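You operate a simulated robot arm through the tools that you are given. There is no shell and no other tool. Be economical: measure what you need, move in short steps, check, and stop when the job is done.

You are at the controls of a simulated two-armed robot. One attempt, no reset.

Task
Put the spacer from the top of the grey trolley on top of the grey rubber block. Take the carton marked "lock" from the trolley and put it on the top of the grey trolley. Switch the lamp switch of the leading scooter on. Any order will do. Set down upright: carton.

The check looks at the end state, three seconds after you hand in, the way a careful person would. Anything else that was tipped, shoved, dropped, spilled or broken makes it a failure.

Robot
Two 7-joint arms with two-finger grippers on one trunk, on a base that drives. Base frame: it is fixed to the floor where the robot stands at the start and does not move with it; the origin is under the middle of the robot, x ahead of it, y to its left, z up. Readings come in m, degrees, newtons and seconds.
The left shoulder is at the start at [0.041, 0.175, 1.228], the right one opposite. With the tool pointing down near the work surface each hand reaches from about 0.1 to 0.66 m from the robot's upright axis, wherever it stands, measured 20 degrees to its own side. Places, roughly: lamp switch of the leading scooter [0.6, 5.3, 1.6]; top of the grey trolley [0.7, 0, 0.9]. Payload 2.94 kg a hand.
Tool frame (each hand has its own): the origin (TCP) lies between the finger pads and is the grasp point; the fingertips stand 0.03 m ahead of it; z points along the fingers, y is the line along which they close. The gripper opens to 0.138 m. The gripper's body begins 0.109 m behind the TCP.
Orientation is told as [roll, pitch, yaw] about the base's x, y, z axes, in that order, counted from this pose: with the fingers straight down and closing along the base's y, the tool's x points along the base's -x, its y along +y and its z along -z.

Tools
- The arms move only by the tool move_arm. It takes "left_steps", "right_steps" or both (then of equal length, played together; a hand with none holds still); each is a list of rows, each a list of 3 entries, a list of its own where there are three numbers: the shift along the tool's x, y, z in units of 200 mm (1.0 is 200 mm), then the turn, a rotation vector about the tool's x, y, z in units of 120 degrees (1.0 is 120 degrees), then the closure, from 0 (fully open) to 1 (shut). In form: [[[x, y, z], [ax, ay, az], jaw], ...]. A call has 1 to 8 rows; each row is the pose to reach, as a shift and turn from the pose commanded when the call began, along the tool's axes at that moment. A call with a number of a shift or a turn outside -1 to 1 is refused whole. Each row takes 0.2 s and may step no farther than 0.05 m and 8.6 degrees from the row before; otherwise, or with a gripper value out of range, the whole call is refused. Where a pose cannot be reached the arm comes as near as it can. A force on the tool above 40 N (or 10 N above the force at the start of the call, whichever is more), or a blocked arm, ends the call early, and 0.2 s more pass. The fingers move at their own pace and stop on an object; they squeeze with about 30 N. The grip force told is the motor's: it shows also when the fingers shut on nothing. Time passes only in rows, and 0.2 s behind the last, so rows that repeat a pose let the fingers close. The reply holds the time, the measured pose of the TCP, the force on the tool along the base axes, the opening and the grip force, in the units named above and with some noise, with the torque about the TCP (base axes, N m) and any sound that the robot's microphone picked up.
- Cameras (640 x 400 px; columns grow to the right, rows downward): "scene" is now at [0.0962, 0.0032, 1.7126]; the picture's right is [-0.07, -1.00, 0.00], its down [-0.79, 0.05, -0.62] and it looks along [0.61, -0.04, -0.79] (base axes); focal length 293 px, centre (320, 200). "left" rides on the left gripper at [0.071, -0.019, -0.146] in its tool frame; the picture's right is [0.26, 0.96, 0.00], its down [-0.85, 0.23, -0.48] and it looks along [-0.46, 0.12, 0.88] (tool axes); focal length 280 px, centre (320, 200). "right" rides on the right gripper at [0.071, 0.019, -0.146] in its tool frame; the picture's right is [-0.26, 0.96, 0.00], its down [-0.85, -0.23, -0.48] and it looks along [-0.46, -0.13, 0.88] (tool axes); focal length 280 px, centre (320, 200). There is no depth. A picture from a camera that has moved, and an enlarged one, comes with that camera's place and axes in the base frame and with its lens. The place of the scene camera against the robot may be out by one fixed shift of up to 0.018 m in any direction.
- snapshot(camera): a new picture of that camera. The clock stands still meanwhile.
- move_column(by): slides the trunk up (or, below 0, down) by that many m; the arms and the scene camera ride with it, the base frame stays. It gives what a move gives, with no picture.
- roll_base(legs): drives the robot by 1 to 6 legs, each [ahead, turn to the left] in m and degrees, along the robot's own axes; the way and the turn of a leg run together, so that a leg with both is an arc; at most 1.5 m and 180 degrees a leg. The arms and the cameras ride along, it lands a little off, and it stops where it bumps. It gives what a move gives.
- pan_tilt(pan, tilt): turns the head with the scene camera to pan (to the left, within 120 degrees either way) and tilt (down, from -29 to 69), counted from straight ahead of the robot. It gives what a move gives.
- enlarge(camera, box): a new picture of the part [left, top, right, bottom] of that camera's present view, enlarged. The clock stands still meanwhile.
- job_done(): hands the job in; it is judged then, once.

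Go step by step. Nothing tells you exact positions but the pictures and the camera data: compare them with the known pose of the tool, close in by small moves and look again before you grip or let go. The budget is 165 turns and 138 pictures, counting those below and the enlarged ones. Unless the task says otherwise, let go and move clear before handing in, and close with one line.

The tools are called after ">>>" by a JSON object that holds its "name" and its "arguments". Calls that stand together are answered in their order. move_arm: Moves the arms, as the interface text tells. Its arguments: {"type":"object","properties":{"left_steps":{"type":"array"},"right_steps":{"type":"array"}},"required":[]} The other tools are called the same way: move_column (by) slides the trunk up or down; roll_base (legs) drives the base; pan_tilt (pan, tilt) turns the head that bears the scene camera; snapshot (camera) takes a picture; enlarge (camera, box) takes an enlarged picture of a part of a camera's view; job_done () hands the job in.

At the start:

```text
clock: 0.0
left_position: [0.5421, 0.2133, 1.2206]
left_tcp_rot: [0.0, 0.1, 0.0]
left_contact_force: [0.3, -0.7, 0.1]
left_torque: [0.04, 0.01, 0.0]
left_opening: 0.1383
left_gripper_force: 0.0
right_position: [0.5564, -0.1954, 1.2161]
right_tcp_rot: [0.1, 0.0, 0.0]
right_contact_force: [0.1, 0.3, 0.4]
right_torque: [-0.02, -0.02, 0.02]
right_opening: 0.1381
right_gripper_force: 0.0
trunk travel left (down, up): [-0.4, 0.334]
robot x, y, heading: [-0.0008, -0.0041, 0.3]
head pan, tilt: [-4.0, 51.9]
```

scene: 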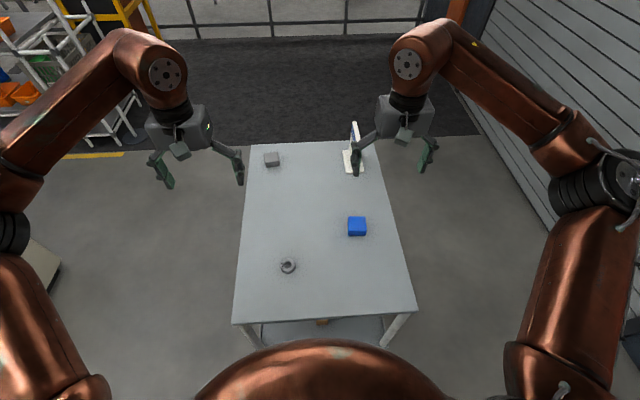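
right: 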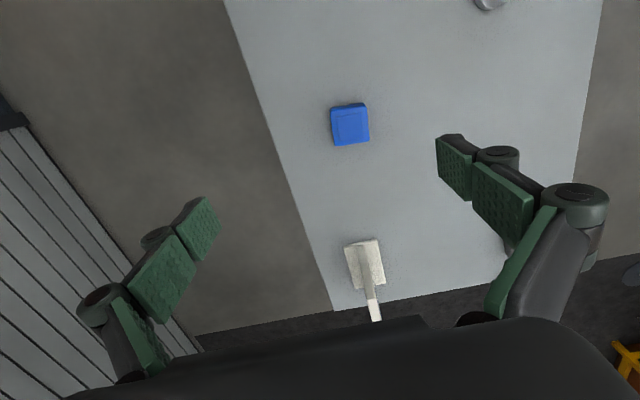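
left: 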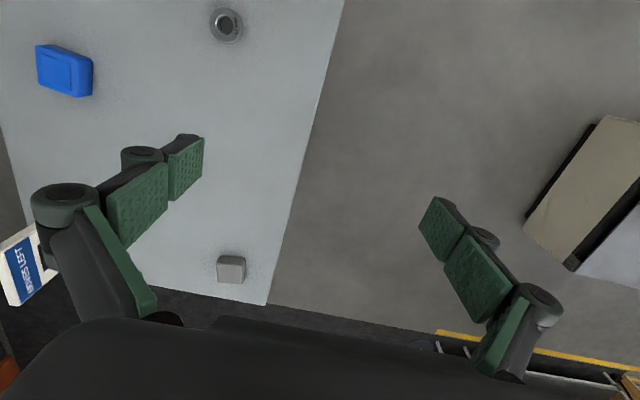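

The grey trolley in front holds a spacer (ring), a grey block, a blue box and a small sign. I'll look closer and look around for the carton and the scooter.

>>> {"name": "enlarge", "arguments": {"camera": "scene", "box": [220, 120, 430, 350]}}

>>> {"name": "enlarge", "arguments": {"camera": "left", "box": [0, 0, 350, 320]}}

>>> {"name": "pan_tilt", "arguments": {"pan": 60, "tilt": 20}}

```text
1.74 times, centred on (325, 235) of scene
camera zoom: at [0.0962, 0.0032, 1.7126], right [-0.07, -1.0, 0.0], down [-0.79, 0.05, -0.62], along [0.61, -0.04, -0.79], focal length 510 px, centre (311, 139)
```

zoom: 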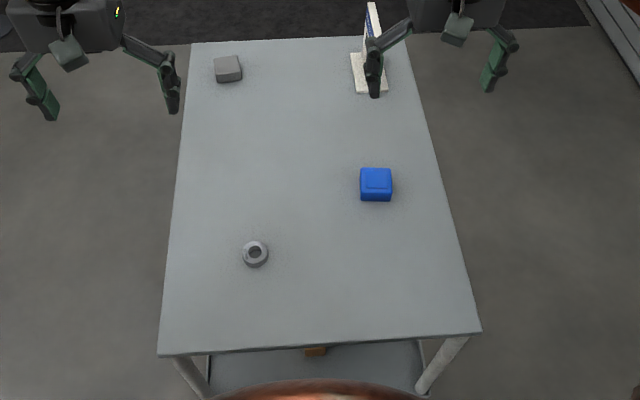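

```text
1.25 times, centred on (175, 160) of left
camera zoom: at [0.4727, 0.1955, 1.3659], right [-0.26, 0.96, 0.0], down [0.85, 0.23, 0.48], along [0.46, 0.12, -0.88], focal length 350 px, centre (501, 250)
```

zoom: 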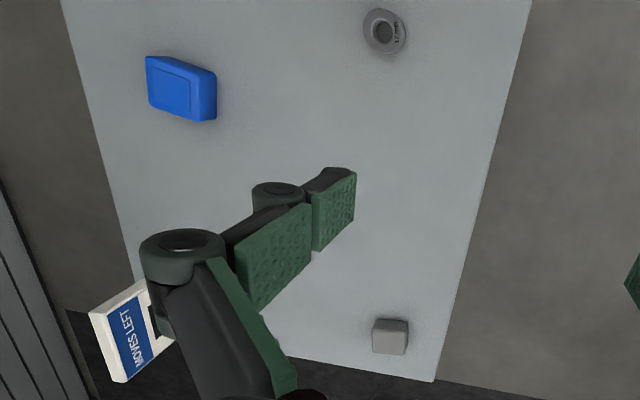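

```text
clock: 1.3
left_position: [0.5427, 0.2138, 1.2205]
left_tcp_rot: [0.0, -0.1, 0.1]
left_contact_force: [0.0, 0.8, 0.3]
left_torque: [0.0, 0.0, -0.02]
left_opening: 0.1378
left_gripper_force: 0.0
right_position: [0.5559, -0.1934, 1.2163]
right_tcp_rot: [0.1, -0.1, 0.0]
right_contact_force: [-0.3, -0.1, 0.2]
right_torque: [-0.02, 0.0, 0.01]
right_opening: 0.138
right_gripper_force: 0.0
trunk travel left (down, up): [-0.4, 0.334]
robot x, y, heading: [0.0013, -0.0017, 0.1]
head pan, tilt: [60.0, 20.0]
```

The carton may be on the trolley's lower shelf (brown corner there). I'll look around.

>>> {"name": "snapshot", "arguments": {"camera": "scene"}}

>>> {"name": "pan_tilt", "arguments": {"pan": 100, "tilt": 5}}

>>> {"name": "snapshot", "arguments": {"camera": "scene"}}

>>> {"name": "pan_tilt", "arguments": {"pan": 0, "tilt": 20}}

>>> {"name": "snapshot", "arguments": {"camera": "scene"}}

```text
132 pictures are left
camera scene: at [0.0679, 0.089, 1.7607], right [0.87, -0.5, 0.0], down [-0.17, -0.3, -0.94], along [0.47, 0.81, -0.34], focal length 293 px, centre (320, 200)
```

scene: 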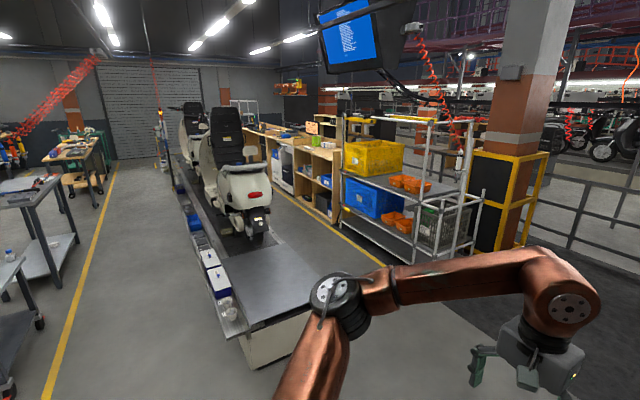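

```text
clock: 2.4
left_position: [0.5433, 0.2141, 1.2207]
left_tcp_rot: [0.1, 0.0, 0.0]
left_contact_force: [-0.4, 0.0, 0.2]
left_torque: [-0.02, 0.02, -0.01]
left_opening: 0.1381
left_gripper_force: 0.0
right_position: [0.555, -0.1939, 1.2153]
right_tcp_rot: [0.1, 0.1, 0.0]
right_contact_force: [0.2, -0.7, -0.6]
right_torque: [-0.04, 0.02, -0.01]
right_opening: 0.138
right_gripper_force: 0.0
trunk travel left (down, up): [-0.4, 0.334]
robot x, y, heading: [-0.0022, 0.0049, -0.1]
head pan, tilt: [100.0, 5.0]
```

```text
131 pictures are left
camera scene: at [0.0054, 0.0989, 1.7851], right [0.98, 0.17, 0.0], down [0.01, -0.09, -1.0], along [-0.17, 0.98, -0.09], focal length 293 px, centre (320, 200)
```

scene: 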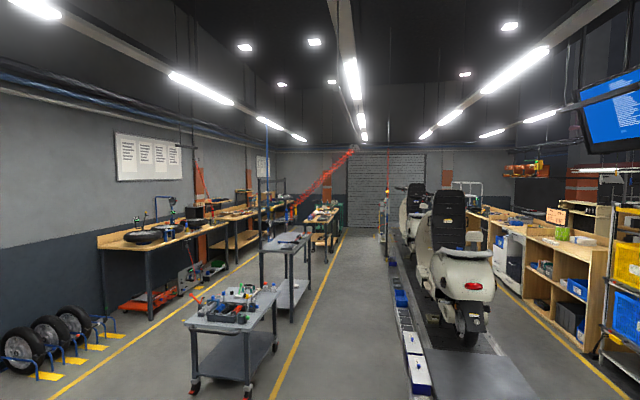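

```text
clock: 4.2
left_position: [0.5434, 0.2144, 1.2206]
left_tcp_rot: [0.0, 0.0, -0.1]
left_contact_force: [0.2, 0.4, 0.3]
left_torque: [-0.03, 0.0, 0.01]
left_opening: 0.1379
left_gripper_force: 0.1
right_position: [0.5569, -0.1938, 1.2163]
right_tcp_rot: [0.1, 0.0, 0.1]
right_contact_force: [-0.2, 0.4, -0.2]
right_torque: [0.02, 0.02, 0.0]
right_opening: 0.1381
right_gripper_force: 0.1
trunk travel left (down, up): [-0.4, 0.334]
robot x, y, heading: [-0.002, -0.0015, 0.2]
head pan, tilt: [0.0, 20.0]
```

```text
130 pictures are left
camera scene: at [0.1143, 0.0085, 1.7607], right [0.0, -1.0, 0.0], down [-0.34, 0.0, -0.94], along [0.94, 0.0, -0.34], focal length 293 px, centre (320, 200)
```

scene: 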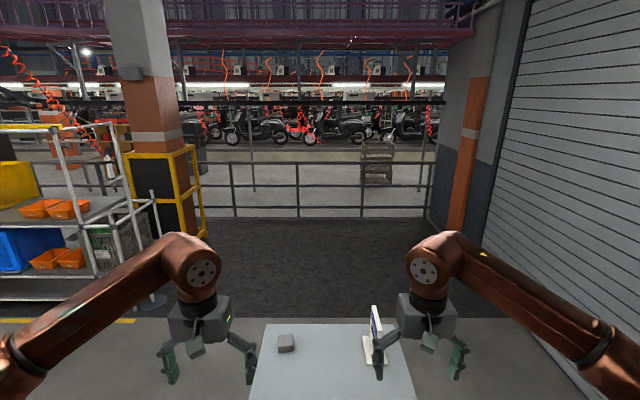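

>>> {"name": "pan_tilt", "arguments": {"pan": 50, "tilt": 0}}

>>> {"name": "enlarge", "arguments": {"camera": "scene", "box": [160, 40, 480, 240]}}

>>> {"name": "pan_tilt", "arguments": {"pan": 0, "tilt": 68}}

>>> {"name": "snapshot", "arguments": {"camera": "scene"}}

```text
clock: 5.3
left_position: [0.5437, 0.2129, 1.2205]
left_tcp_rot: [0.0, 0.0, 0.0]
left_contact_force: [-0.1, -0.1, 0.1]
left_torque: [-0.02, 0.01, 0.04]
left_opening: 0.1381
left_gripper_force: 0.2
right_position: [0.5566, -0.1954, 1.2156]
right_tcp_rot: [0.1, 0.0, 0.0]
right_contact_force: [-0.4, -0.2, -0.2]
right_torque: [0.02, 0.0, -0.02]
right_opening: 0.138
right_gripper_force: 0.1
trunk travel left (down, up): [-0.4, 0.334]
robot x, y, heading: [-0.0054, 0.0004, 0.0]
head pan, tilt: [50.0, 0.0]
```

```text
2.00 times, centred on (320, 140) of scene
camera zoom: at [0.0792, 0.0773, 1.793], right [0.77, -0.64, 0.0], down [0.0, 0.0, -1.0], along [0.64, 0.77, 0.0], focal length 586 px, centre (320, 320)
```

zoom: 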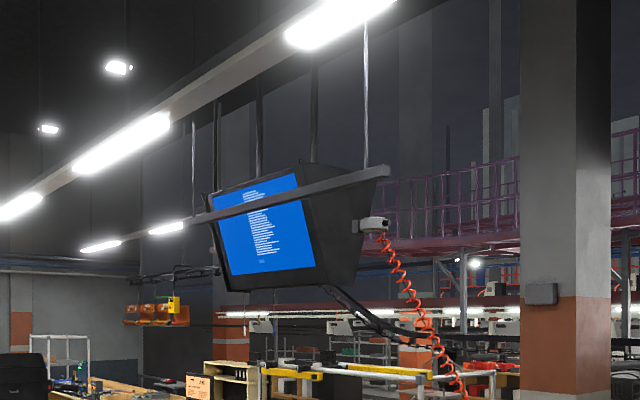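

```text
clock: 6.7
left_position: [0.5425, 0.2141, 1.2201]
left_tcp_rot: [0.0, 0.0, 0.0]
left_contact_force: [0.3, -0.2, -1.1]
left_torque: [0.02, 0.01, 0.01]
left_opening: 0.138
left_gripper_force: 0.2
right_position: [0.5561, -0.1936, 1.2155]
right_tcp_rot: [0.0, 0.0, -0.1]
right_contact_force: [-0.6, -0.6, -0.4]
right_torque: [0.0, -0.01, -0.01]
right_opening: 0.138
right_gripper_force: 0.0
trunk travel left (down, up): [-0.4, 0.334]
robot x, y, heading: [-0.0013, -0.0002, -0.1]
head pan, tilt: [0.0, 68.0]
```

```text
128 pictures are left
camera scene: at [0.0781, 0.0085, 1.694], right [0.0, -1.0, 0.0], down [-0.93, 0.0, -0.37], along [0.37, 0.0, -0.93], focal length 293 px, centre (320, 200)
```

scene: 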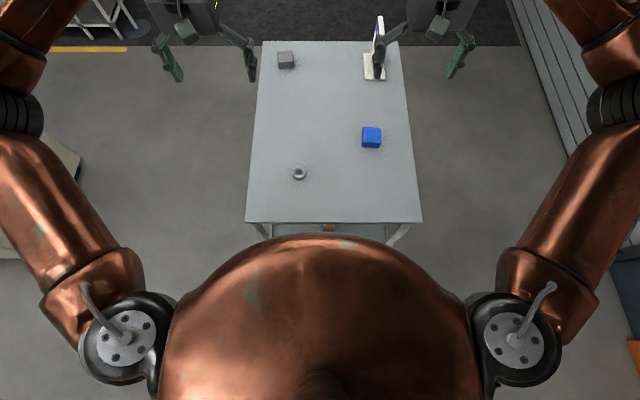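

The spacer is at about (0.48, 0.065), the block at about (0.915, 0.12). I'll bring the left hand above the spacer.

>>> {"name": "move_arm", "arguments": {"left_steps": [[[0.055, -0.13, 0.15], [0, 0, 0], 0], [[0.11, -0.26, 0.3], [0, 0, 0], 0], [[0.16, -0.39, 0.47], [0, 0, 0], 0], [[0.22, -0.52, 0.63], [0, 0, 0], 0.2], [[0.27, -0.65, 0.8], [0, 0, 0], 0.3], [[0.32, -0.76, 0.95], [0, 0, 0], 0.3], [[0.32, -0.76, 0.95], [0, 0, 0], 0.3]]}}

>>> {"name": "snapshot", "arguments": {"camera": "left"}}

```text
clock: 8.3
left_position: [0.4782, 0.0617, 1.0303]
left_tcp_rot: [0.0, 0.0, 0.2]
left_contact_force: [0.4, 0.4, -0.7]
left_torque: [-0.01, 0.03, 0.01]
left_opening: 0.0967
left_gripper_force: 0.0
right_position: [0.5562, -0.1942, 1.2166]
right_tcp_rot: [0.1, 0.0, 0.0]
right_contact_force: [-0.4, 0.0, 0.4]
right_torque: [-0.03, -0.02, -0.01]
right_opening: 0.1381
right_gripper_force: 0.0
trunk travel left (down, up): [-0.4, 0.334]
robot x, y, heading: [-0.0054, 0.0003, -0.2]
head pan, tilt: [0.0, 68.0]
```

```text
127 pictures are left
camera left: at [0.4071, 0.0437, 1.1765], right [-0.26, 0.96, 0.0], down [0.85, 0.23, 0.48], along [0.46, 0.12, -0.88], focal length 280 px, centre (320, 200)
```

left: 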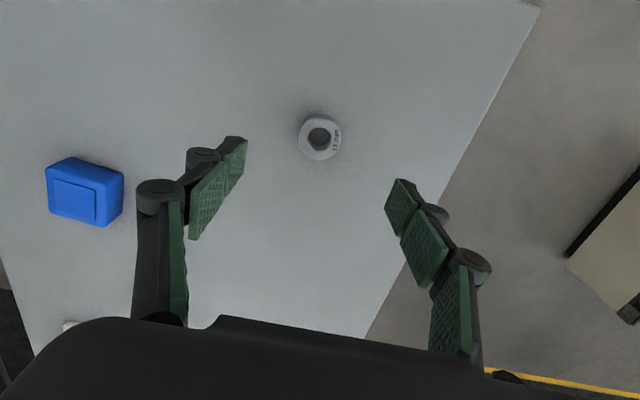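

>>> {"name": "enlarge", "arguments": {"camera": "left", "box": [260, 90, 380, 190]}}

>>> {"name": "move_arm", "arguments": {"left_steps": [[[-0.01, 0.007, 0.15], [0, 0, 0], 0.4], [[-0.01, 0.007, 0.28], [0, 0, 0], 0.5]]}}

>>> {"name": "snapshot", "arguments": {"camera": "left"}}

```text
4.00 times, centred on (320, 140) of left
camera zoom: at [0.4071, 0.0437, 1.1765], right [-0.26, 0.96, 0.0], down [0.85, 0.23, 0.48], along [0.46, 0.12, -0.88], focal length 1122 px, centre (320, 440)
```

zoom: 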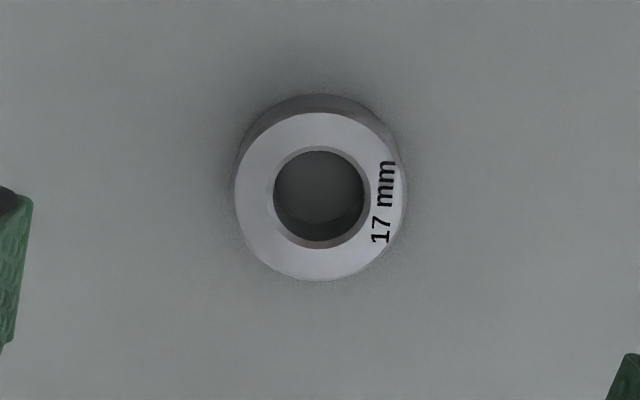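

```text
clock: 8.9
left_position: [0.4787, 0.0627, 0.9737]
left_tcp_rot: [0.0, 0.0, 0.0]
left_contact_force: [-0.8, 0.5, 0.4]
left_torque: [0.03, -0.01, -0.03]
left_opening: 0.0688
left_gripper_force: 0.0
right_position: [0.5562, -0.1936, 1.2171]
right_tcp_rot: [0.1, 0.1, 0.0]
right_contact_force: [0.5, 0.3, -0.2]
right_torque: [0.01, 0.02, 0.01]
right_opening: 0.138
right_gripper_force: 0.0
trunk travel left (down, up): [-0.4, 0.334]
robot x, y, heading: [-0.0012, 0.0004, 0.1]
head pan, tilt: [0.0, 68.0]
```

```text
125 pictures are left
camera left: at [0.4088, 0.0441, 1.1197], right [-0.26, 0.96, 0.0], down [0.85, 0.23, 0.48], along [0.46, 0.13, -0.88], focal length 280 px, centre (320, 200)
```

left: 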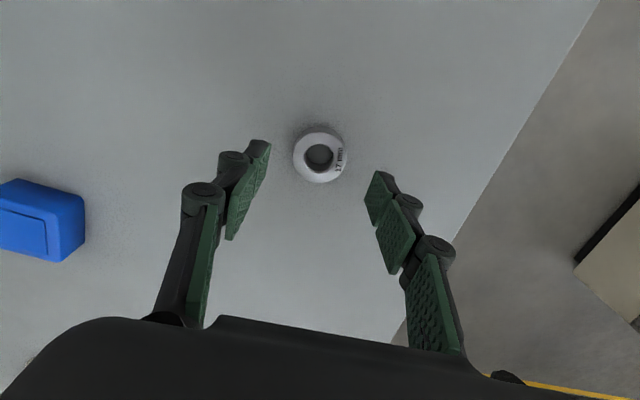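

Spacer top is near z 0.919, centred at (0.479, 0.063), so I descend and grip it.

>>> {"name": "move_arm", "arguments": {"left_steps": [[[0, 0, 0.1], [0, 0, 0], 0.5], [[0, 0, 0.175], [0, 0, 0], 0.5], [[0, 0, 0.175], [0, 0, 0], 0.8], [[0, 0, 0.175], [0, 0, 0], 1], [[0, 0, 0.175], [0, 0, 0], 1], [[0, 0, 0.175], [0, 0, 0], 1]]}}

>>> {"name": "snapshot", "arguments": {"camera": "left"}}

```text
clock: 10.3
left_position: [0.4791, 0.0621, 0.9395]
left_tcp_rot: [0.0, 0.0, 0.0]
left_contact_force: [0.3, -0.9, 0.0]
left_torque: [-0.02, 0.01, 0.02]
left_opening: 0.0403
left_gripper_force: 29.3
right_position: [0.5563, -0.1936, 1.2148]
right_tcp_rot: [0.2, 0.0, 0.1]
right_contact_force: [0.5, -0.3, 0.2]
right_torque: [0.01, -0.02, 0.02]
right_opening: 0.1379
right_gripper_force: 0.2
trunk travel left (down, up): [-0.4, 0.334]
robot x, y, heading: [-0.0026, 0.0006, -0.2]
head pan, tilt: [0.0, 68.0]
```

```text
124 pictures are left
camera left: at [0.4092, 0.0446, 1.0854], right [-0.26, 0.96, 0.0], down [0.85, 0.23, 0.48], along [0.46, 0.13, -0.88], focal length 280 px, centre (320, 200)
```

left: 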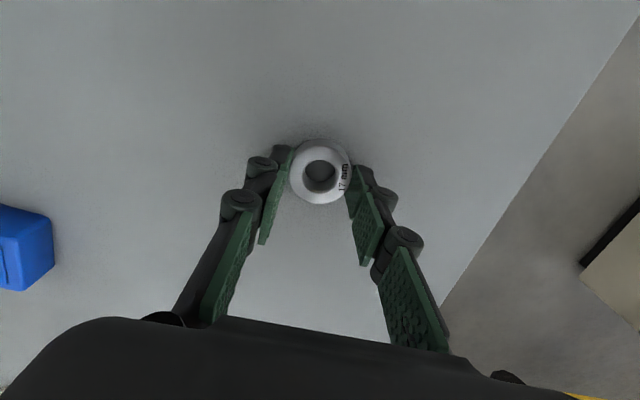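

The spacer is gripped (40 mm). Lifting.

>>> {"name": "move_arm", "arguments": {"left_steps": [[[0, 0, -0.12], [0, 0, 0], 1], [[0, 0, -0.36], [0, 0, 0], 1], [[0, 0, -0.6], [0, 0, 0], 1], [[0, 0, -0.8], [0, 0, 0], 1], [[0, 0.15, -1.0], [0, 0, 0], 1], [[0, 0.3, -1.0], [0, 0, 0], 1], [[0, 0.5, -1.0], [0, 0, 0], 1]]}}

>>> {"name": "snapshot", "arguments": {"camera": "scene"}}

```text
clock: 11.9
left_position: [0.4806, 0.1643, 1.1389]
left_tcp_rot: [-0.1, -0.1, 0.1]
left_contact_force: [-0.3, 1.1, -1.0]
left_torque: [0.01, -0.02, 0.02]
left_opening: 0.0402
left_gripper_force: 30.3
right_position: [0.5546, -0.193, 1.2165]
right_tcp_rot: [0.1, 0.0, 0.0]
right_contact_force: [-0.8, -0.2, 0.3]
right_torque: [-0.02, -0.04, 0.02]
right_opening: 0.138
right_gripper_force: 0.0
trunk travel left (down, up): [-0.4, 0.334]
robot x, y, heading: [0.0026, -0.0037, 0.1]
head pan, tilt: [0.0, 68.0]
```

```text
123 pictures are left
camera scene: at [0.0772, 0.0109, 1.694], right [0.0, -1.0, 0.0], down [-0.93, 0.0, -0.37], along [0.37, 0.0, -0.93], focal length 293 px, centre (320, 200)
```

scene: 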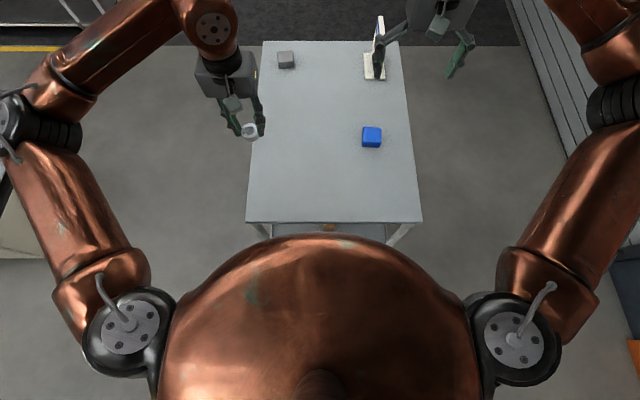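

>>> {"name": "pan_tilt", "arguments": {"pan": -120, "tilt": 40}}

>>> {"name": "snapshot", "arguments": {"camera": "scene"}}

>>> {"name": "pan_tilt", "arguments": {"pan": 120, "tilt": 45}}

>>> {"name": "snapshot", "arguments": {"camera": "scene"}}

```text
clock: 13.9
left_position: [0.4807, 0.1612, 1.1386]
left_tcp_rot: [0.0, 0.0, 0.0]
left_contact_force: [-0.2, 0.8, -0.8]
left_torque: [0.02, 0.01, -0.02]
left_opening: 0.0406
left_gripper_force: 30.5
right_position: [0.5543, -0.1946, 1.2158]
right_tcp_rot: [0.1, 0.1, 0.0]
right_contact_force: [1.0, -0.5, -0.1]
right_torque: [0.0, -0.03, 0.01]
right_opening: 0.1379
right_gripper_force: 0.0
trunk travel left (down, up): [-0.4, 0.334]
robot x, y, heading: [0.0006, 0.0025, -0.3]
head pan, tilt: [-120.0, 40.0]
```

```text
122 pictures are left
camera scene: at [-0.0212, -0.0653, 1.7293], right [-0.87, 0.5, 0.0], down [0.32, 0.56, -0.77], along [-0.38, -0.66, -0.64], focal length 293 px, centre (320, 200)
```

scene: 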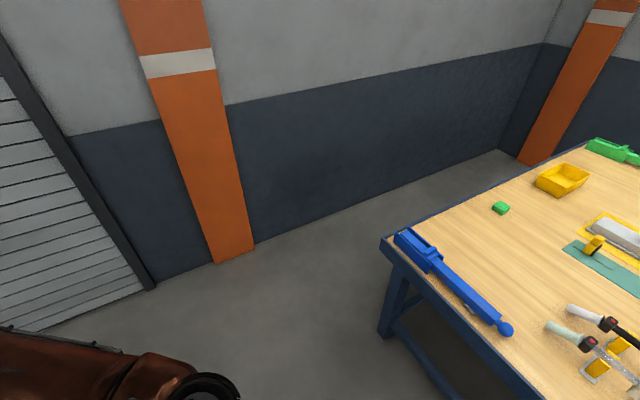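

```text
clock: 17.3
left_position: [0.4814, 0.1611, 1.1383]
left_tcp_rot: [0.0, 0.0, 0.0]
left_contact_force: [0.4, -0.7, 0.5]
left_torque: [0.0, 0.02, -0.02]
left_opening: 0.0403
left_gripper_force: 30.2
right_position: [0.5557, -0.1941, 1.2159]
right_tcp_rot: [0.1, 0.0, 0.0]
right_contact_force: [0.1, -0.5, -0.6]
right_torque: [0.02, -0.01, 0.02]
right_opening: 0.1381
right_gripper_force: 0.1
trunk travel left (down, up): [-0.4, 0.334]
robot x, y, heading: [0.0014, -0.0023, -0.2]
head pan, tilt: [120.0, 45.0]
```

```text
121 pictures are left
camera scene: at [-0.0194, 0.0788, 1.7221], right [0.87, 0.5, 0.0], down [0.35, -0.61, -0.71], along [-0.35, 0.61, -0.71], focal length 293 px, centre (320, 200)
```

scene: 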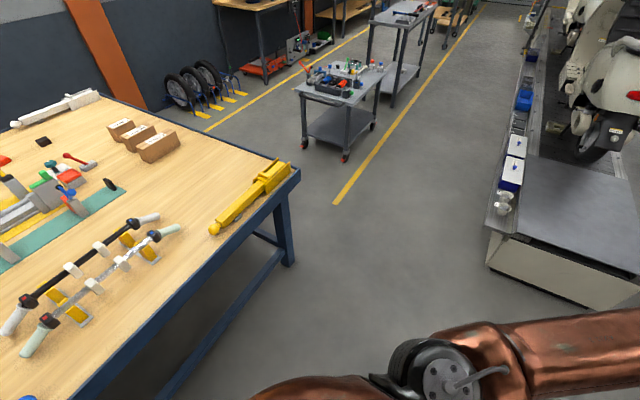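

A bench stands behind (edge x≈-0.6), and there is a free gap left of the trolley. I'll drive to the trolley's left side, facing it.

>>> {"name": "roll_base", "arguments": {"legs": [[-0.12, 0], [0, 90], [0.8, 0], [0, -90], [0.82, 0], [0, -90]]}}

>>> {"name": "pan_tilt", "arguments": {"pan": 0, "tilt": 55}}

>>> {"name": "snapshot", "arguments": {"camera": "scene"}}

```text
clock: 19.4
left_position: [0.2551, 0.2286, 1.1945]
left_tcp_rot: [-3.8, -4.1, 13.0]
left_contact_force: [0.7, 0.4, -1.6]
left_torque: [-0.12, 0.11, 0.02]
left_opening: 0.0402
left_gripper_force: 30.1
right_position: [0.3792, -0.1716, 1.2999]
right_tcp_rot: [8.2, -5.3, -6.7]
right_contact_force: [1.7, 0.3, -1.7]
right_torque: [-0.09, 0.2, 0.05]
right_opening: 0.1379
right_gripper_force: 0.0
trunk travel left (down, up): [-0.4, 0.334]
robot x, y, heading: [-0.1193, -0.0008, 6.9]
head pan, tilt: [120.0, 45.0]
stopped in leg 2: the robot was blocked; the commanded pose is now the measured one
```

```text
clock: 21.4
left_position: [0.267, 0.2232, 1.1731]
left_tcp_rot: [-2.0, -3.3, 11.6]
left_contact_force: [0.8, -0.4, -1.0]
left_torque: [-0.01, 0.1, 0.01]
left_opening: 0.0405
left_gripper_force: 29.6
right_position: [0.3939, -0.1592, 1.2713]
right_tcp_rot: [4.9, -4.1, -1.8]
right_contact_force: [-0.2, 0.6, -1.2]
right_torque: [0.01, 0.06, -0.02]
right_opening: 0.1376
right_gripper_force: 0.1
trunk travel left (down, up): [-0.4, 0.334]
robot x, y, heading: [-0.1223, 0.0019, 7.0]
head pan, tilt: [0.0, 55.0]
```

```text
120 pictures are left
camera scene: at [0.0091, 0.0241, 1.7085], right [0.12, -0.99, 0.0], down [-0.82, -0.1, -0.56], along [0.55, 0.07, -0.83], focal length 293 px, centre (320, 200)
```

scene: 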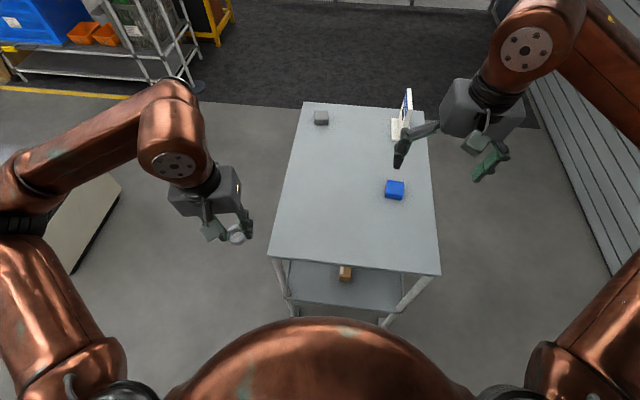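

Blocked early in the turn. Let me see what touched.

>>> {"name": "pan_tilt", "arguments": {"pan": 110, "tilt": 65}}

>>> {"name": "snapshot", "arguments": {"camera": "scene"}}

>>> {"name": "pan_tilt", "arguments": {"pan": -120, "tilt": 60}}

>>> {"name": "snapshot", "arguments": {"camera": "scene"}}

```text
clock: 23.3
left_position: [0.2159, 0.2176, 1.1865]
left_tcp_rot: [-2.2, -6.3, 11.4]
left_contact_force: [0.0, 0.2, -1.0]
left_torque: [0.04, -0.05, -0.06]
left_opening: 0.0405
left_gripper_force: 30.2
right_position: [0.3357, -0.167, 1.288]
right_tcp_rot: [5.5, -7.0, -1.9]
right_contact_force: [1.4, 0.0, 0.6]
right_torque: [0.04, 0.06, 0.06]
right_opening: 0.1379
right_gripper_force: 0.0
trunk travel left (down, up): [-0.4, 0.334]
robot x, y, heading: [-0.12, 0.0004, 6.9]
head pan, tilt: [110.0, 65.0]
```

```text
119 pictures are left
camera scene: at [-0.1353, 0.0639, 1.6966], right [0.89, 0.45, 0.01], down [0.41, -0.81, -0.42], along [-0.19, 0.38, -0.91], focal length 293 px, centre (320, 200)
```

scene: 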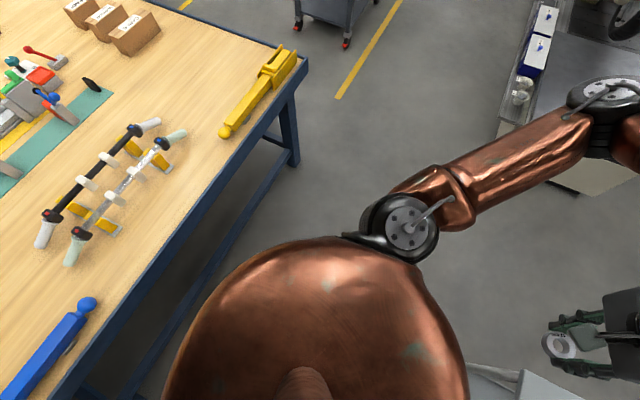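

```text
clock: 26.6
left_position: [0.2429, 0.2195, 1.1811]
left_tcp_rot: [-2.2, -4.8, 11.5]
left_contact_force: [0.0, 0.2, -0.7]
left_torque: [0.02, 0.0, -0.01]
left_opening: 0.0404
left_gripper_force: 30.0
right_position: [0.3665, -0.1629, 1.2798]
right_tcp_rot: [5.3, -5.5, -1.8]
right_contact_force: [-0.4, 0.2, 0.5]
right_torque: [-0.02, 0.02, -0.04]
right_opening: 0.1383
right_gripper_force: 0.0
trunk travel left (down, up): [-0.4, 0.334]
robot x, y, heading: [-0.1209, -0.0018, 6.7]
head pan, tilt: [-120.0, 60.0]
```

```text
118 pictures are left
camera scene: at [-0.1234, -0.0502, 1.7026], right [-0.92, 0.39, 0.0], down [0.34, 0.8, -0.5], along [-0.2, -0.46, -0.87], focal length 293 px, centre (320, 200)
```

scene: 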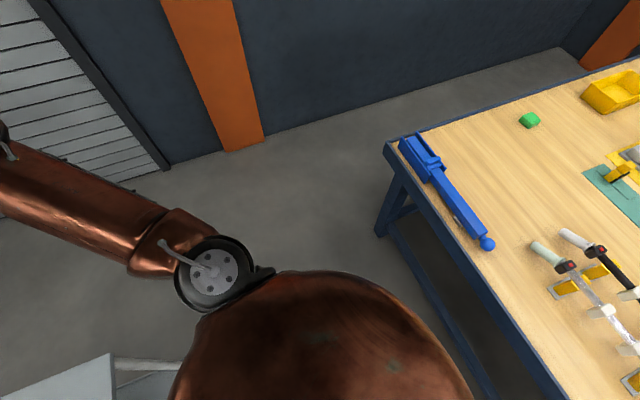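

The robot seems to be leaning against the bench behind; I'll ease forward.

>>> {"name": "roll_base", "arguments": {"legs": [[0.05, -6]]}}

>>> {"name": "pan_tilt", "arguments": {"pan": 0, "tilt": 60}}

>>> {"name": "snapshot", "arguments": {"camera": "scene"}}

```text
clock: 27.5
left_position: [0.3051, 0.1861, 1.1833]
left_tcp_rot: [-2.1, -5.3, 5.5]
left_contact_force: [1.5, 0.1, -0.6]
left_torque: [-0.01, 0.13, -0.03]
left_opening: 0.0404
left_gripper_force: 30.2
right_position: [0.3877, -0.2092, 1.2818]
right_tcp_rot: [5.3, -6.0, -7.9]
right_contact_force: [2.2, -0.9, 0.8]
right_torque: [0.04, 0.17, 0.04]
right_opening: 0.1379
right_gripper_force: 0.0
trunk travel left (down, up): [-0.4, 0.334]
robot x, y, heading: [-0.0667, 0.005, 1.3]
head pan, tilt: [-120.0, 60.0]
```

```text
clock: 29.5
left_position: [0.3009, 0.1855, 1.1847]
left_tcp_rot: [-2.2, -5.6, 5.5]
left_contact_force: [0.0, 0.4, -0.8]
left_torque: [0.0, 0.06, 0.01]
left_opening: 0.0404
left_gripper_force: 30.3
right_position: [0.3814, -0.2089, 1.2848]
right_tcp_rot: [5.4, -6.4, -8.0]
right_contact_force: [-0.7, 0.4, -1.0]
right_torque: [-0.02, 0.03, 0.01]
right_opening: 0.1379
right_gripper_force: 0.1
trunk travel left (down, up): [-0.4, 0.334]
robot x, y, heading: [-0.0686, 0.0006, 1.1]
head pan, tilt: [0.0, 60.0]
```

```text
117 pictures are left
camera scene: at [0.0212, 0.0134, 1.7024], right [0.02, -1.0, 0.0], down [-0.87, -0.02, -0.5], along [0.5, 0.01, -0.87], focal length 293 px, centre (320, 200)
```

scene: 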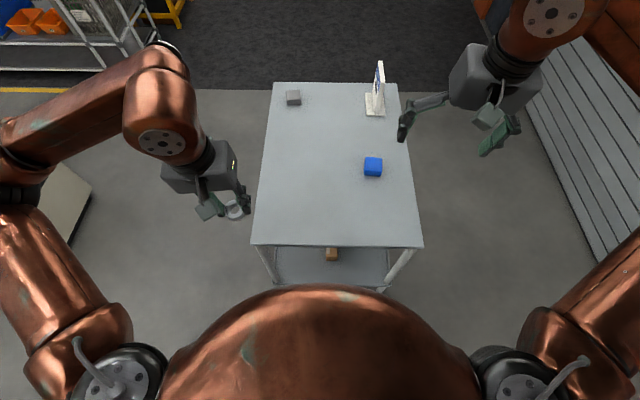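

>>> {"name": "roll_base", "arguments": {"legs": [[0.03, 8]]}}

```text
clock: 30.6
left_position: [0.3029, 0.2378, 1.1846]
left_tcp_rot: [-2.4, -5.5, 13.4]
left_contact_force: [0.5, -0.3, -0.2]
left_torque: [-0.07, 0.02, 0.0]
left_opening: 0.0406
left_gripper_force: 29.8
right_position: [0.4371, -0.1423, 1.2846]
right_tcp_rot: [5.3, -6.3, 0.2]
right_contact_force: [0.7, 0.4, -1.1]
right_torque: [-0.05, 0.03, -0.03]
right_opening: 0.138
right_gripper_force: 0.0
trunk travel left (down, up): [-0.4, 0.334]
robot x, y, heading: [-0.0356, 0.0063, 9.0]
head pan, tilt: [0.0, 60.0]
```

>>> {"name": "roll_base", "arguments": {"legs": [[0, 15]]}}

```text
clock: 31.8
left_position: [0.2303, 0.3163, 1.1854]
left_tcp_rot: [-2.3, -5.6, 28.3]
left_contact_force: [1.0, 0.1, -1.0]
left_torque: [-0.02, -0.01, 0.01]
left_opening: 0.0403
left_gripper_force: 30.1
right_position: [0.4589, -0.0151, 1.2852]
right_tcp_rot: [5.3, -6.3, 15.1]
right_contact_force: [-1.4, 0.5, -0.6]
right_torque: [0.0, -0.01, -0.01]
right_opening: 0.1377
right_gripper_force: 0.0
trunk travel left (down, up): [-0.4, 0.334]
robot x, y, heading: [-0.0381, 0.005, 23.8]
head pan, tilt: [0.0, 60.0]
```

>>> {"name": "roll_base", "arguments": {"legs": [[0, 16], [0, 25], [0, 25]]}}

```text
clock: 35.8
left_position: [-0.2188, 0.3744, 1.1858]
left_tcp_rot: [-2.2, -5.7, 95.3]
left_contact_force: [-0.9, -0.7, 0.2]
left_torque: [0.0, -0.02, -0.02]
left_opening: 0.0404
left_gripper_force: 30.4
right_position: [0.1752, 0.4538, 1.2852]
right_tcp_rot: [5.3, -6.2, 82.1]
right_contact_force: [0.3, 0.2, 0.6]
right_torque: [0.0, -0.05, -0.01]
right_opening: 0.1381
right_gripper_force: 0.0
trunk travel left (down, up): [-0.4, 0.334]
robot x, y, heading: [-0.0366, -0.0008, 91.0]
head pan, tilt: [0.0, 60.0]
```

>>> {"name": "roll_base", "arguments": {"legs": [[0.4, -1], [0.4, 0], [0, -45], [0, -45], [0.37, 0], [0.37, 0]]}}

>>> {"name": "snapshot", "arguments": {"camera": "scene"}}

```text
clock: 48.4
left_position: [1.0589, 0.9984, 1.1853]
left_tcp_rot: [-2.3, -5.5, 5.1]
left_contact_force: [0.9, 0.3, -0.9]
left_torque: [0.02, 0.07, -0.04]
left_opening: 0.0403
left_gripper_force: 30.5
right_position: [1.1371, 0.6034, 1.285]
right_tcp_rot: [5.3, -6.3, -8.3]
right_contact_force: [0.3, 0.1, 0.0]
right_torque: [-0.03, 0.03, -0.02]
right_opening: 0.138
right_gripper_force: 0.1
trunk travel left (down, up): [-0.4, 0.334]
robot x, y, heading: [0.6927, 0.8229, 0.8]
head pan, tilt: [0.0, 60.0]
```

```text
116 pictures are left
camera scene: at [0.7779, 0.8285, 1.7025], right [0.01, -1.0, 0.0], down [-0.87, -0.01, -0.5], along [0.5, 0.01, -0.87], focal length 293 px, centre (320, 200)
```

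scene: 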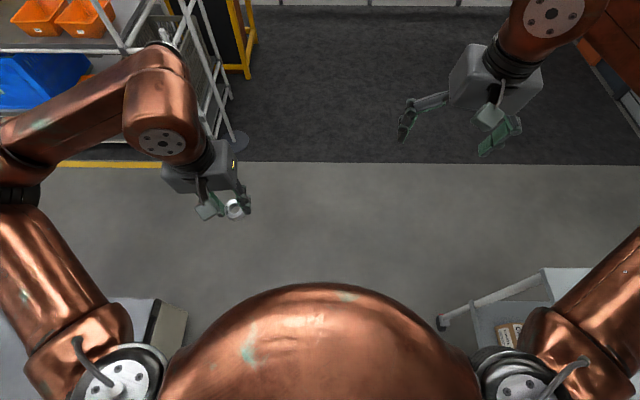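

>>> {"name": "roll_base", "arguments": {"legs": [[0, -30], [0, -30], [0, -31]]}}

>>> {"name": "pan_tilt", "arguments": {"pan": 0, "tilt": 50}}

>>> {"name": "snapshot", "arguments": {"camera": "scene"}}

```text
clock: 53.2
left_position: [0.8612, 0.4466, 1.1857]
left_tcp_rot: [-2.1, -5.6, -86.1]
left_contact_force: [0.2, -0.1, -0.9]
left_torque: [0.0, -0.04, 0.01]
left_opening: 0.0404
left_gripper_force: 30.3
right_position: [0.4632, 0.376, 1.2855]
right_tcp_rot: [5.4, -6.4, -99.2]
right_contact_force: [-0.4, -0.4, 0.3]
right_torque: [0.03, -0.04, 0.02]
right_opening: 0.1381
right_gripper_force: 0.1
trunk travel left (down, up): [-0.4, 0.334]
robot x, y, heading: [0.6869, 0.8185, -90.6]
head pan, tilt: [0.0, 60.0]
```

```text
clock: 53.9
left_position: [0.8608, 0.4475, 1.1842]
left_tcp_rot: [-2.2, -5.6, -85.9]
left_contact_force: [-0.3, 0.4, -0.6]
left_torque: [0.0, 0.02, -0.02]
left_opening: 0.0405
left_gripper_force: 30.6
right_position: [0.4646, 0.3767, 1.2859]
right_tcp_rot: [5.3, -6.4, -99.3]
right_contact_force: [0.6, -0.3, -0.2]
right_torque: [-0.03, 0.0, -0.01]
right_opening: 0.138
right_gripper_force: 0.1
trunk travel left (down, up): [-0.4, 0.334]
robot x, y, heading: [0.6861, 0.8177, -90.5]
head pan, tilt: [0.0, 50.0]
```

```text
115 pictures are left
camera scene: at [0.6846, 0.7257, 1.7151], right [-1.0, 0.01, 0.0], down [0.01, 0.77, -0.64], along [-0.01, -0.64, -0.77], focal length 293 px, centre (320, 200)
```

scene: 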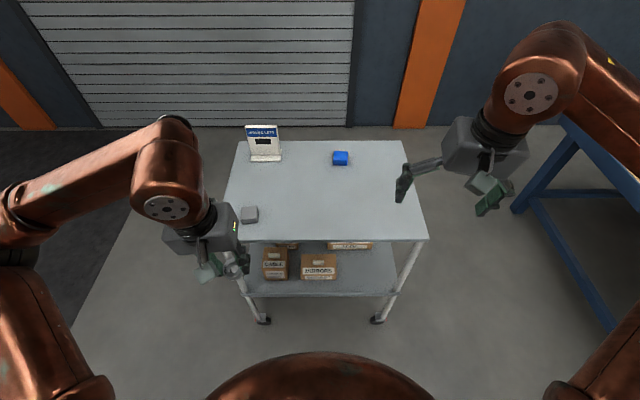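

Good view; cartons on the lower shelf. Let me zoom in on them, and lower my view as well.

>>> {"name": "enlarge", "arguments": {"camera": "scene", "box": [210, 110, 440, 310]}}

>>> {"name": "enlarge", "arguments": {"camera": "scene", "box": [230, 230, 420, 310]}}

```text
2.00 times, centred on (325, 210) of scene
camera zoom: at [0.6846, 0.7257, 1.7151], right [-1.0, 0.01, 0.0], down [0.01, 0.77, -0.64], along [-0.01, -0.64, -0.77], focal length 586 px, centre (310, 180)
```

zoom: 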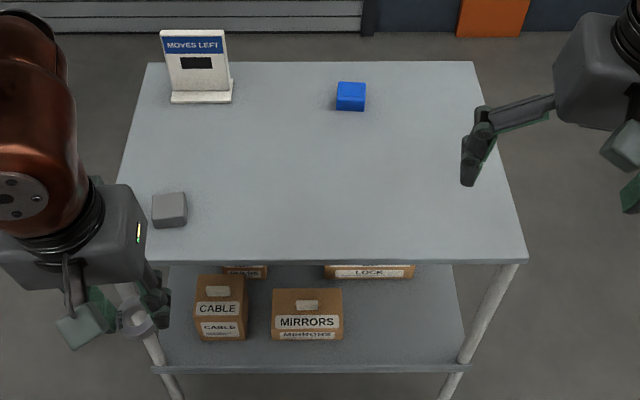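

```text
3.37 times, centred on (325, 270) of scene
camera zoom: at [0.6846, 0.7257, 1.7151], right [-1.0, 0.01, 0.0], down [0.01, 0.77, -0.64], along [-0.01, -0.64, -0.77], focal length 987 px, centre (303, -36)
```

zoom: 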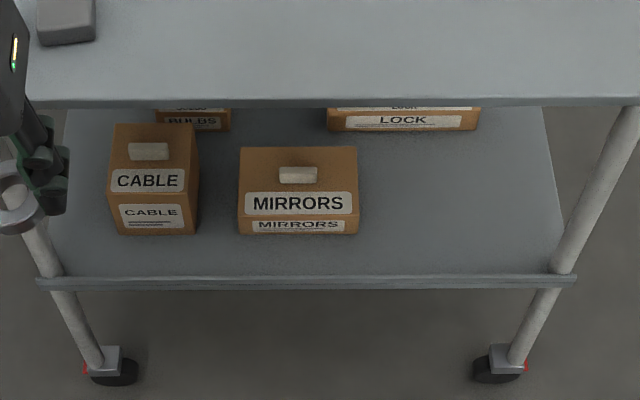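

The LOCK carton lies on the lower shelf near the front end; it is thin, so I'll get it later from the starting side. First the spacer: I'll drive 0.2 m closer and level the left hand.

>>> {"name": "roll_base", "arguments": {"legs": [[0.2, 0]]}}

>>> {"name": "move_arm", "arguments": {"left_steps": [[[0, 0, 0], [-0.009, 0.023, 0.0167], 1], [[0, 0, 0], [-0.0183, 0.0467, 0.0333], 1], [[0, 0, 0], [-0.0183, 0.0467, 0.0333], 1]]}}

>>> {"name": "snapshot", "arguments": {"camera": "left"}}

>>> {"name": "enlarge", "arguments": {"camera": "scene", "box": [160, 100, 480, 300]}}

```text
clock: 55.5
left_position: [0.8598, 0.2432, 1.1853]
left_tcp_rot: [-2.1, -5.5, -85.9]
left_contact_force: [0.0, -0.8, -1.0]
left_torque: [0.04, 0.02, -0.05]
left_opening: 0.0403
left_gripper_force: 30.5
right_position: [0.4631, 0.1725, 1.2854]
right_tcp_rot: [5.3, -6.3, -99.4]
right_contact_force: [0.3, -0.3, 0.1]
right_torque: [0.05, 0.0, -0.02]
right_opening: 0.1379
right_gripper_force: 0.0
trunk travel left (down, up): [-0.4, 0.334]
robot x, y, heading: [0.6894, 0.6168, -90.6]
head pan, tilt: [0.0, 50.0]
```

```text
clock: 56.3
left_position: [0.8593, 0.2448, 1.185]
left_tcp_rot: [0.2, 0.1, -90.3]
left_contact_force: [0.0, -0.5, -0.2]
left_torque: [-0.07, -0.04, -0.03]
left_opening: 0.0404
left_gripper_force: 30.4
right_position: [0.4626, 0.1743, 1.2851]
right_tcp_rot: [5.3, -6.4, -99.3]
right_contact_force: [1.1, -0.2, 0.7]
right_torque: [-0.01, 0.03, 0.03]
right_opening: 0.1379
right_gripper_force: 0.1
trunk travel left (down, up): [-0.4, 0.334]
robot x, y, heading: [0.6855, 0.6156, -90.3]
head pan, tilt: [0.0, 50.0]
```

```text
112 pictures are left
camera left: at [0.8405, 0.3169, 1.3306], right [0.97, 0.26, 0.0], down [0.23, -0.85, 0.48], along [0.13, -0.46, -0.88], focal length 280 px, centre (320, 200)
```

left: 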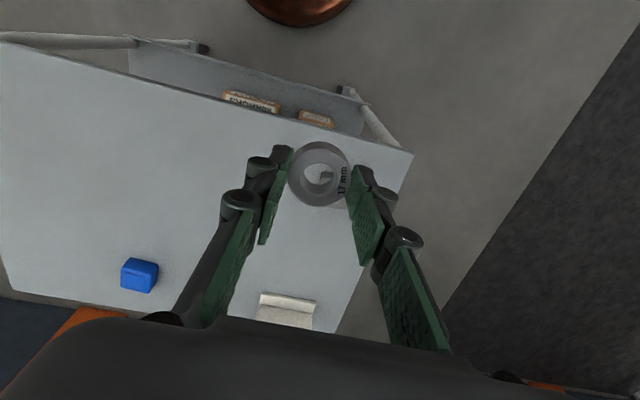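

```text
2.00 times, centred on (320, 200) of scene
camera zoom: at [0.683, 0.5243, 1.7152], right [-1.0, 0.01, 0.0], down [0.01, 0.77, -0.64], along [-0.01, -0.64, -0.77], focal length 586 px, centre (320, 200)
```

zoom: 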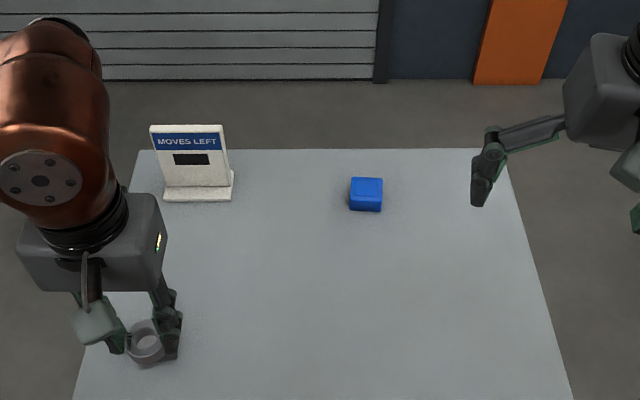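

I'll move the hand aside to see the block unobstructed.

>>> {"name": "move_arm", "arguments": {"left_steps": [[[0.15, 0.1, 0], [0, 0, 0], 1], [[0.3, 0.2, 0], [0, 0, 0], 1], [[0.45, 0.28, 0], [0, 0, 0], 1], [[0.45, 0.28, 0], [0, 0, 0], 1]]}}

>>> {"name": "snapshot", "arguments": {"camera": "left"}}

```text
clock: 57.3
left_position: [0.9146, 0.3353, 1.1852]
left_tcp_rot: [0.2, 0.1, -90.0]
left_contact_force: [-1.0, 0.2, 0.3]
left_torque: [0.05, -0.06, -0.01]
left_opening: 0.0405
left_gripper_force: 29.7
right_position: [0.4621, 0.1736, 1.2848]
right_tcp_rot: [5.4, -6.3, -99.4]
right_contact_force: [-0.7, -0.4, 0.3]
right_torque: [0.04, 0.0, -0.01]
right_opening: 0.1379
right_gripper_force: 0.0
trunk travel left (down, up): [-0.4, 0.334]
robot x, y, heading: [0.6843, 0.6149, -90.5]
head pan, tilt: [0.0, 50.0]
```

```text
110 pictures are left
camera left: at [0.8951, 0.4067, 1.3309], right [0.97, 0.26, 0.0], down [0.23, -0.85, 0.48], along [0.13, -0.46, -0.88], focal length 280 px, centre (320, 200)
```

left: 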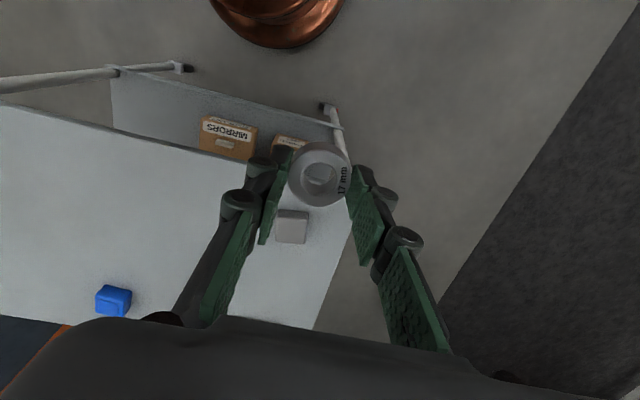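

>>> {"name": "enlarge", "arguments": {"camera": "left", "box": [260, 190, 340, 255]}}

```text
6.15 times, centred on (300, 222) of left
camera zoom: at [0.8951, 0.4067, 1.3309], right [0.97, 0.26, 0.0], down [0.23, -0.85, 0.48], along [0.13, -0.46, -0.88], focal length 1726 px, centre (443, 62)
```

zoom: 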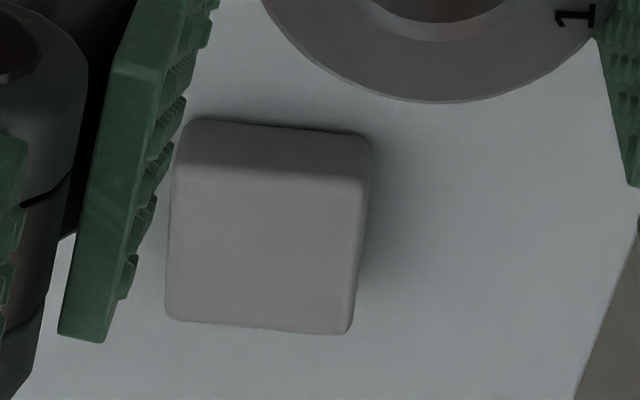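

>>> {"name": "move_arm", "arguments": {"left_steps": [[[-0.13, 0.01, 0.14], [0, 0, 0], 1], [[-0.26, 0.02, 0.28], [0, 0, 0], 1], [[-0.39, 0.03, 0.42], [0, 0, 0], 1], [[-0.52, 0.035, 0.56], [0, 0, 0], 1], [[-0.6, 0.035, 0.7], [0, 0, 0], 1], [[-0.65, 0.035, 0.83], [0, 0, 0], 1], [[-0.65, 0.035, 0.83], [0, 0, 0], 1]]}}

>>> {"name": "snapshot", "arguments": {"camera": "left"}}

>>> {"name": "enlarge", "arguments": {"camera": "left", "box": [260, 120, 380, 280]}}

```text
clock: 58.9
left_position: [0.9225, 0.2054, 1.0222]
left_tcp_rot: [0.3, -0.1, -90.0]
left_contact_force: [-1.2, -0.3, -0.3]
left_torque: [-0.03, 0.01, 0.0]
left_opening: 0.0407
left_gripper_force: 30.1
right_position: [0.4627, 0.1736, 1.2861]
right_tcp_rot: [5.4, -6.5, -99.4]
right_contact_force: [-0.7, 0.2, 0.9]
right_torque: [-0.01, -0.03, -0.02]
right_opening: 0.138
right_gripper_force: 0.1
trunk travel left (down, up): [-0.4, 0.334]
robot x, y, heading: [0.6847, 0.62, -90.5]
head pan, tilt: [0.0, 50.0]
```

```text
108 pictures are left
camera left: at [0.9034, 0.2775, 1.1665], right [0.97, 0.26, 0.0], down [0.23, -0.85, 0.48], along [0.13, -0.46, -0.88], focal length 280 px, centre (320, 200)
```

left: 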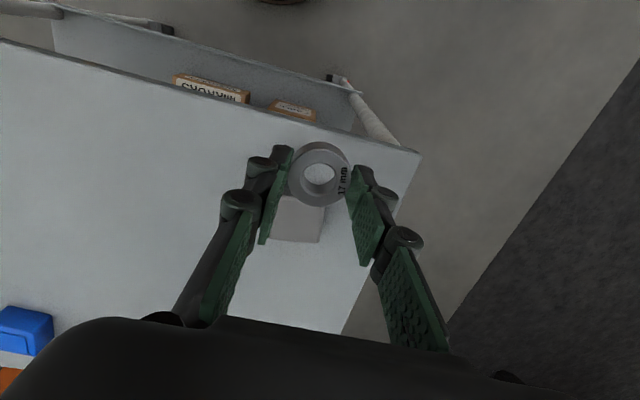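

```text
2.50 times, centred on (320, 200) of left
camera zoom: at [0.9034, 0.2775, 1.1665], right [0.97, 0.26, 0.0], down [0.23, -0.85, 0.48], along [0.13, -0.46, -0.88], focal length 701 px, centre (320, 200)
```

zoom: 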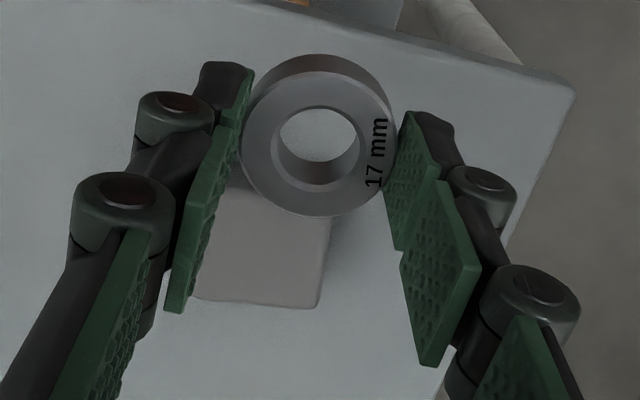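

>>> {"name": "move_arm", "arguments": {"left_steps": [[[-0.2, 0, 0], [0, 0, 0], 1], [[-0.4, 0, 0], [0, 0, 0], 1], [[-0.4, 0, 0.1], [0, 0, 0], 1], [[-0.4, 0, 0.186], [0, 0, 0], 1], [[-0.4, 0, 0.186], [0, 0, 0], 1]]}}

>>> {"name": "enlarge", "arguments": {"camera": "left", "box": [240, 120, 400, 280]}}

>>> {"name": "pan_tilt", "arguments": {"pan": 28, "tilt": 58}}

>>> {"name": "snapshot", "arguments": {"camera": "scene"}}

```text
clock: 60.1
left_position: [0.9219, 0.1269, 0.9821]
left_tcp_rot: [0.2, 0.0, -90.1]
left_contact_force: [0.7, -0.3, -0.8]
left_torque: [0.0, 0.04, -0.01]
left_opening: 0.0402
left_gripper_force: 29.9
right_position: [0.4627, 0.1741, 1.2854]
right_tcp_rot: [5.2, -6.4, -99.5]
right_contact_force: [0.4, -0.4, 0.3]
right_torque: [0.0, 0.01, 0.01]
right_opening: 0.138
right_gripper_force: 0.1
trunk travel left (down, up): [-0.4, 0.334]
robot x, y, heading: [0.6876, 0.615, -90.3]
head pan, tilt: [0.0, 50.0]
```

```text
2.50 times, centred on (320, 200) of left
camera zoom: at [0.9031, 0.1983, 1.1279], right [0.97, 0.26, 0.0], down [0.23, -0.85, 0.48], along [0.13, -0.46, -0.88], focal length 701 px, centre (320, 200)
```

zoom: 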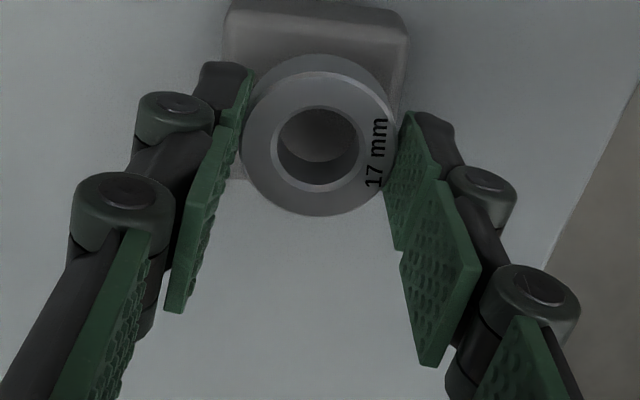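

```text
clock: 61.1
left_position: [0.9227, 0.126, 0.9825]
left_tcp_rot: [0.2, -0.1, -90.0]
left_contact_force: [-0.3, 0.1, -0.5]
left_torque: [-0.02, -0.01, -0.03]
left_opening: 0.0403
left_gripper_force: 30.1
right_position: [0.4629, 0.174, 1.2856]
right_tcp_rot: [5.2, -6.4, -99.4]
right_contact_force: [0.9, -0.6, -0.1]
right_torque: [-0.01, 0.0, 0.03]
right_opening: 0.1377
right_gripper_force: 0.0
trunk travel left (down, up): [-0.4, 0.334]
robot x, y, heading: [0.6873, 0.6166, -90.7]
head pan, tilt: [28.0, 58.0]
```

```text
105 pictures are left
camera scene: at [0.7153, 0.5392, 1.7049], right [-0.89, -0.46, 0.0], down [-0.39, 0.75, -0.53], along [0.24, -0.47, -0.85], focal length 293 px, centre (320, 200)
```

scene: 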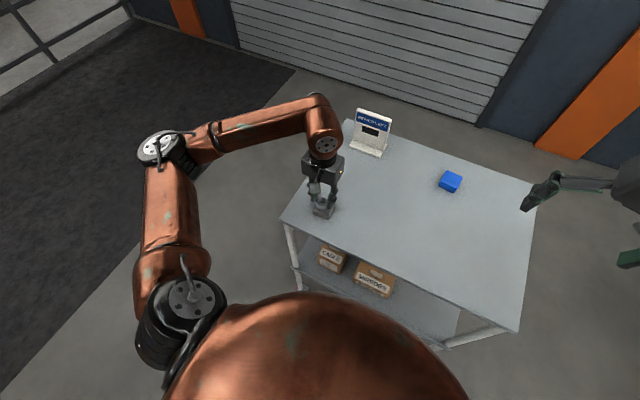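

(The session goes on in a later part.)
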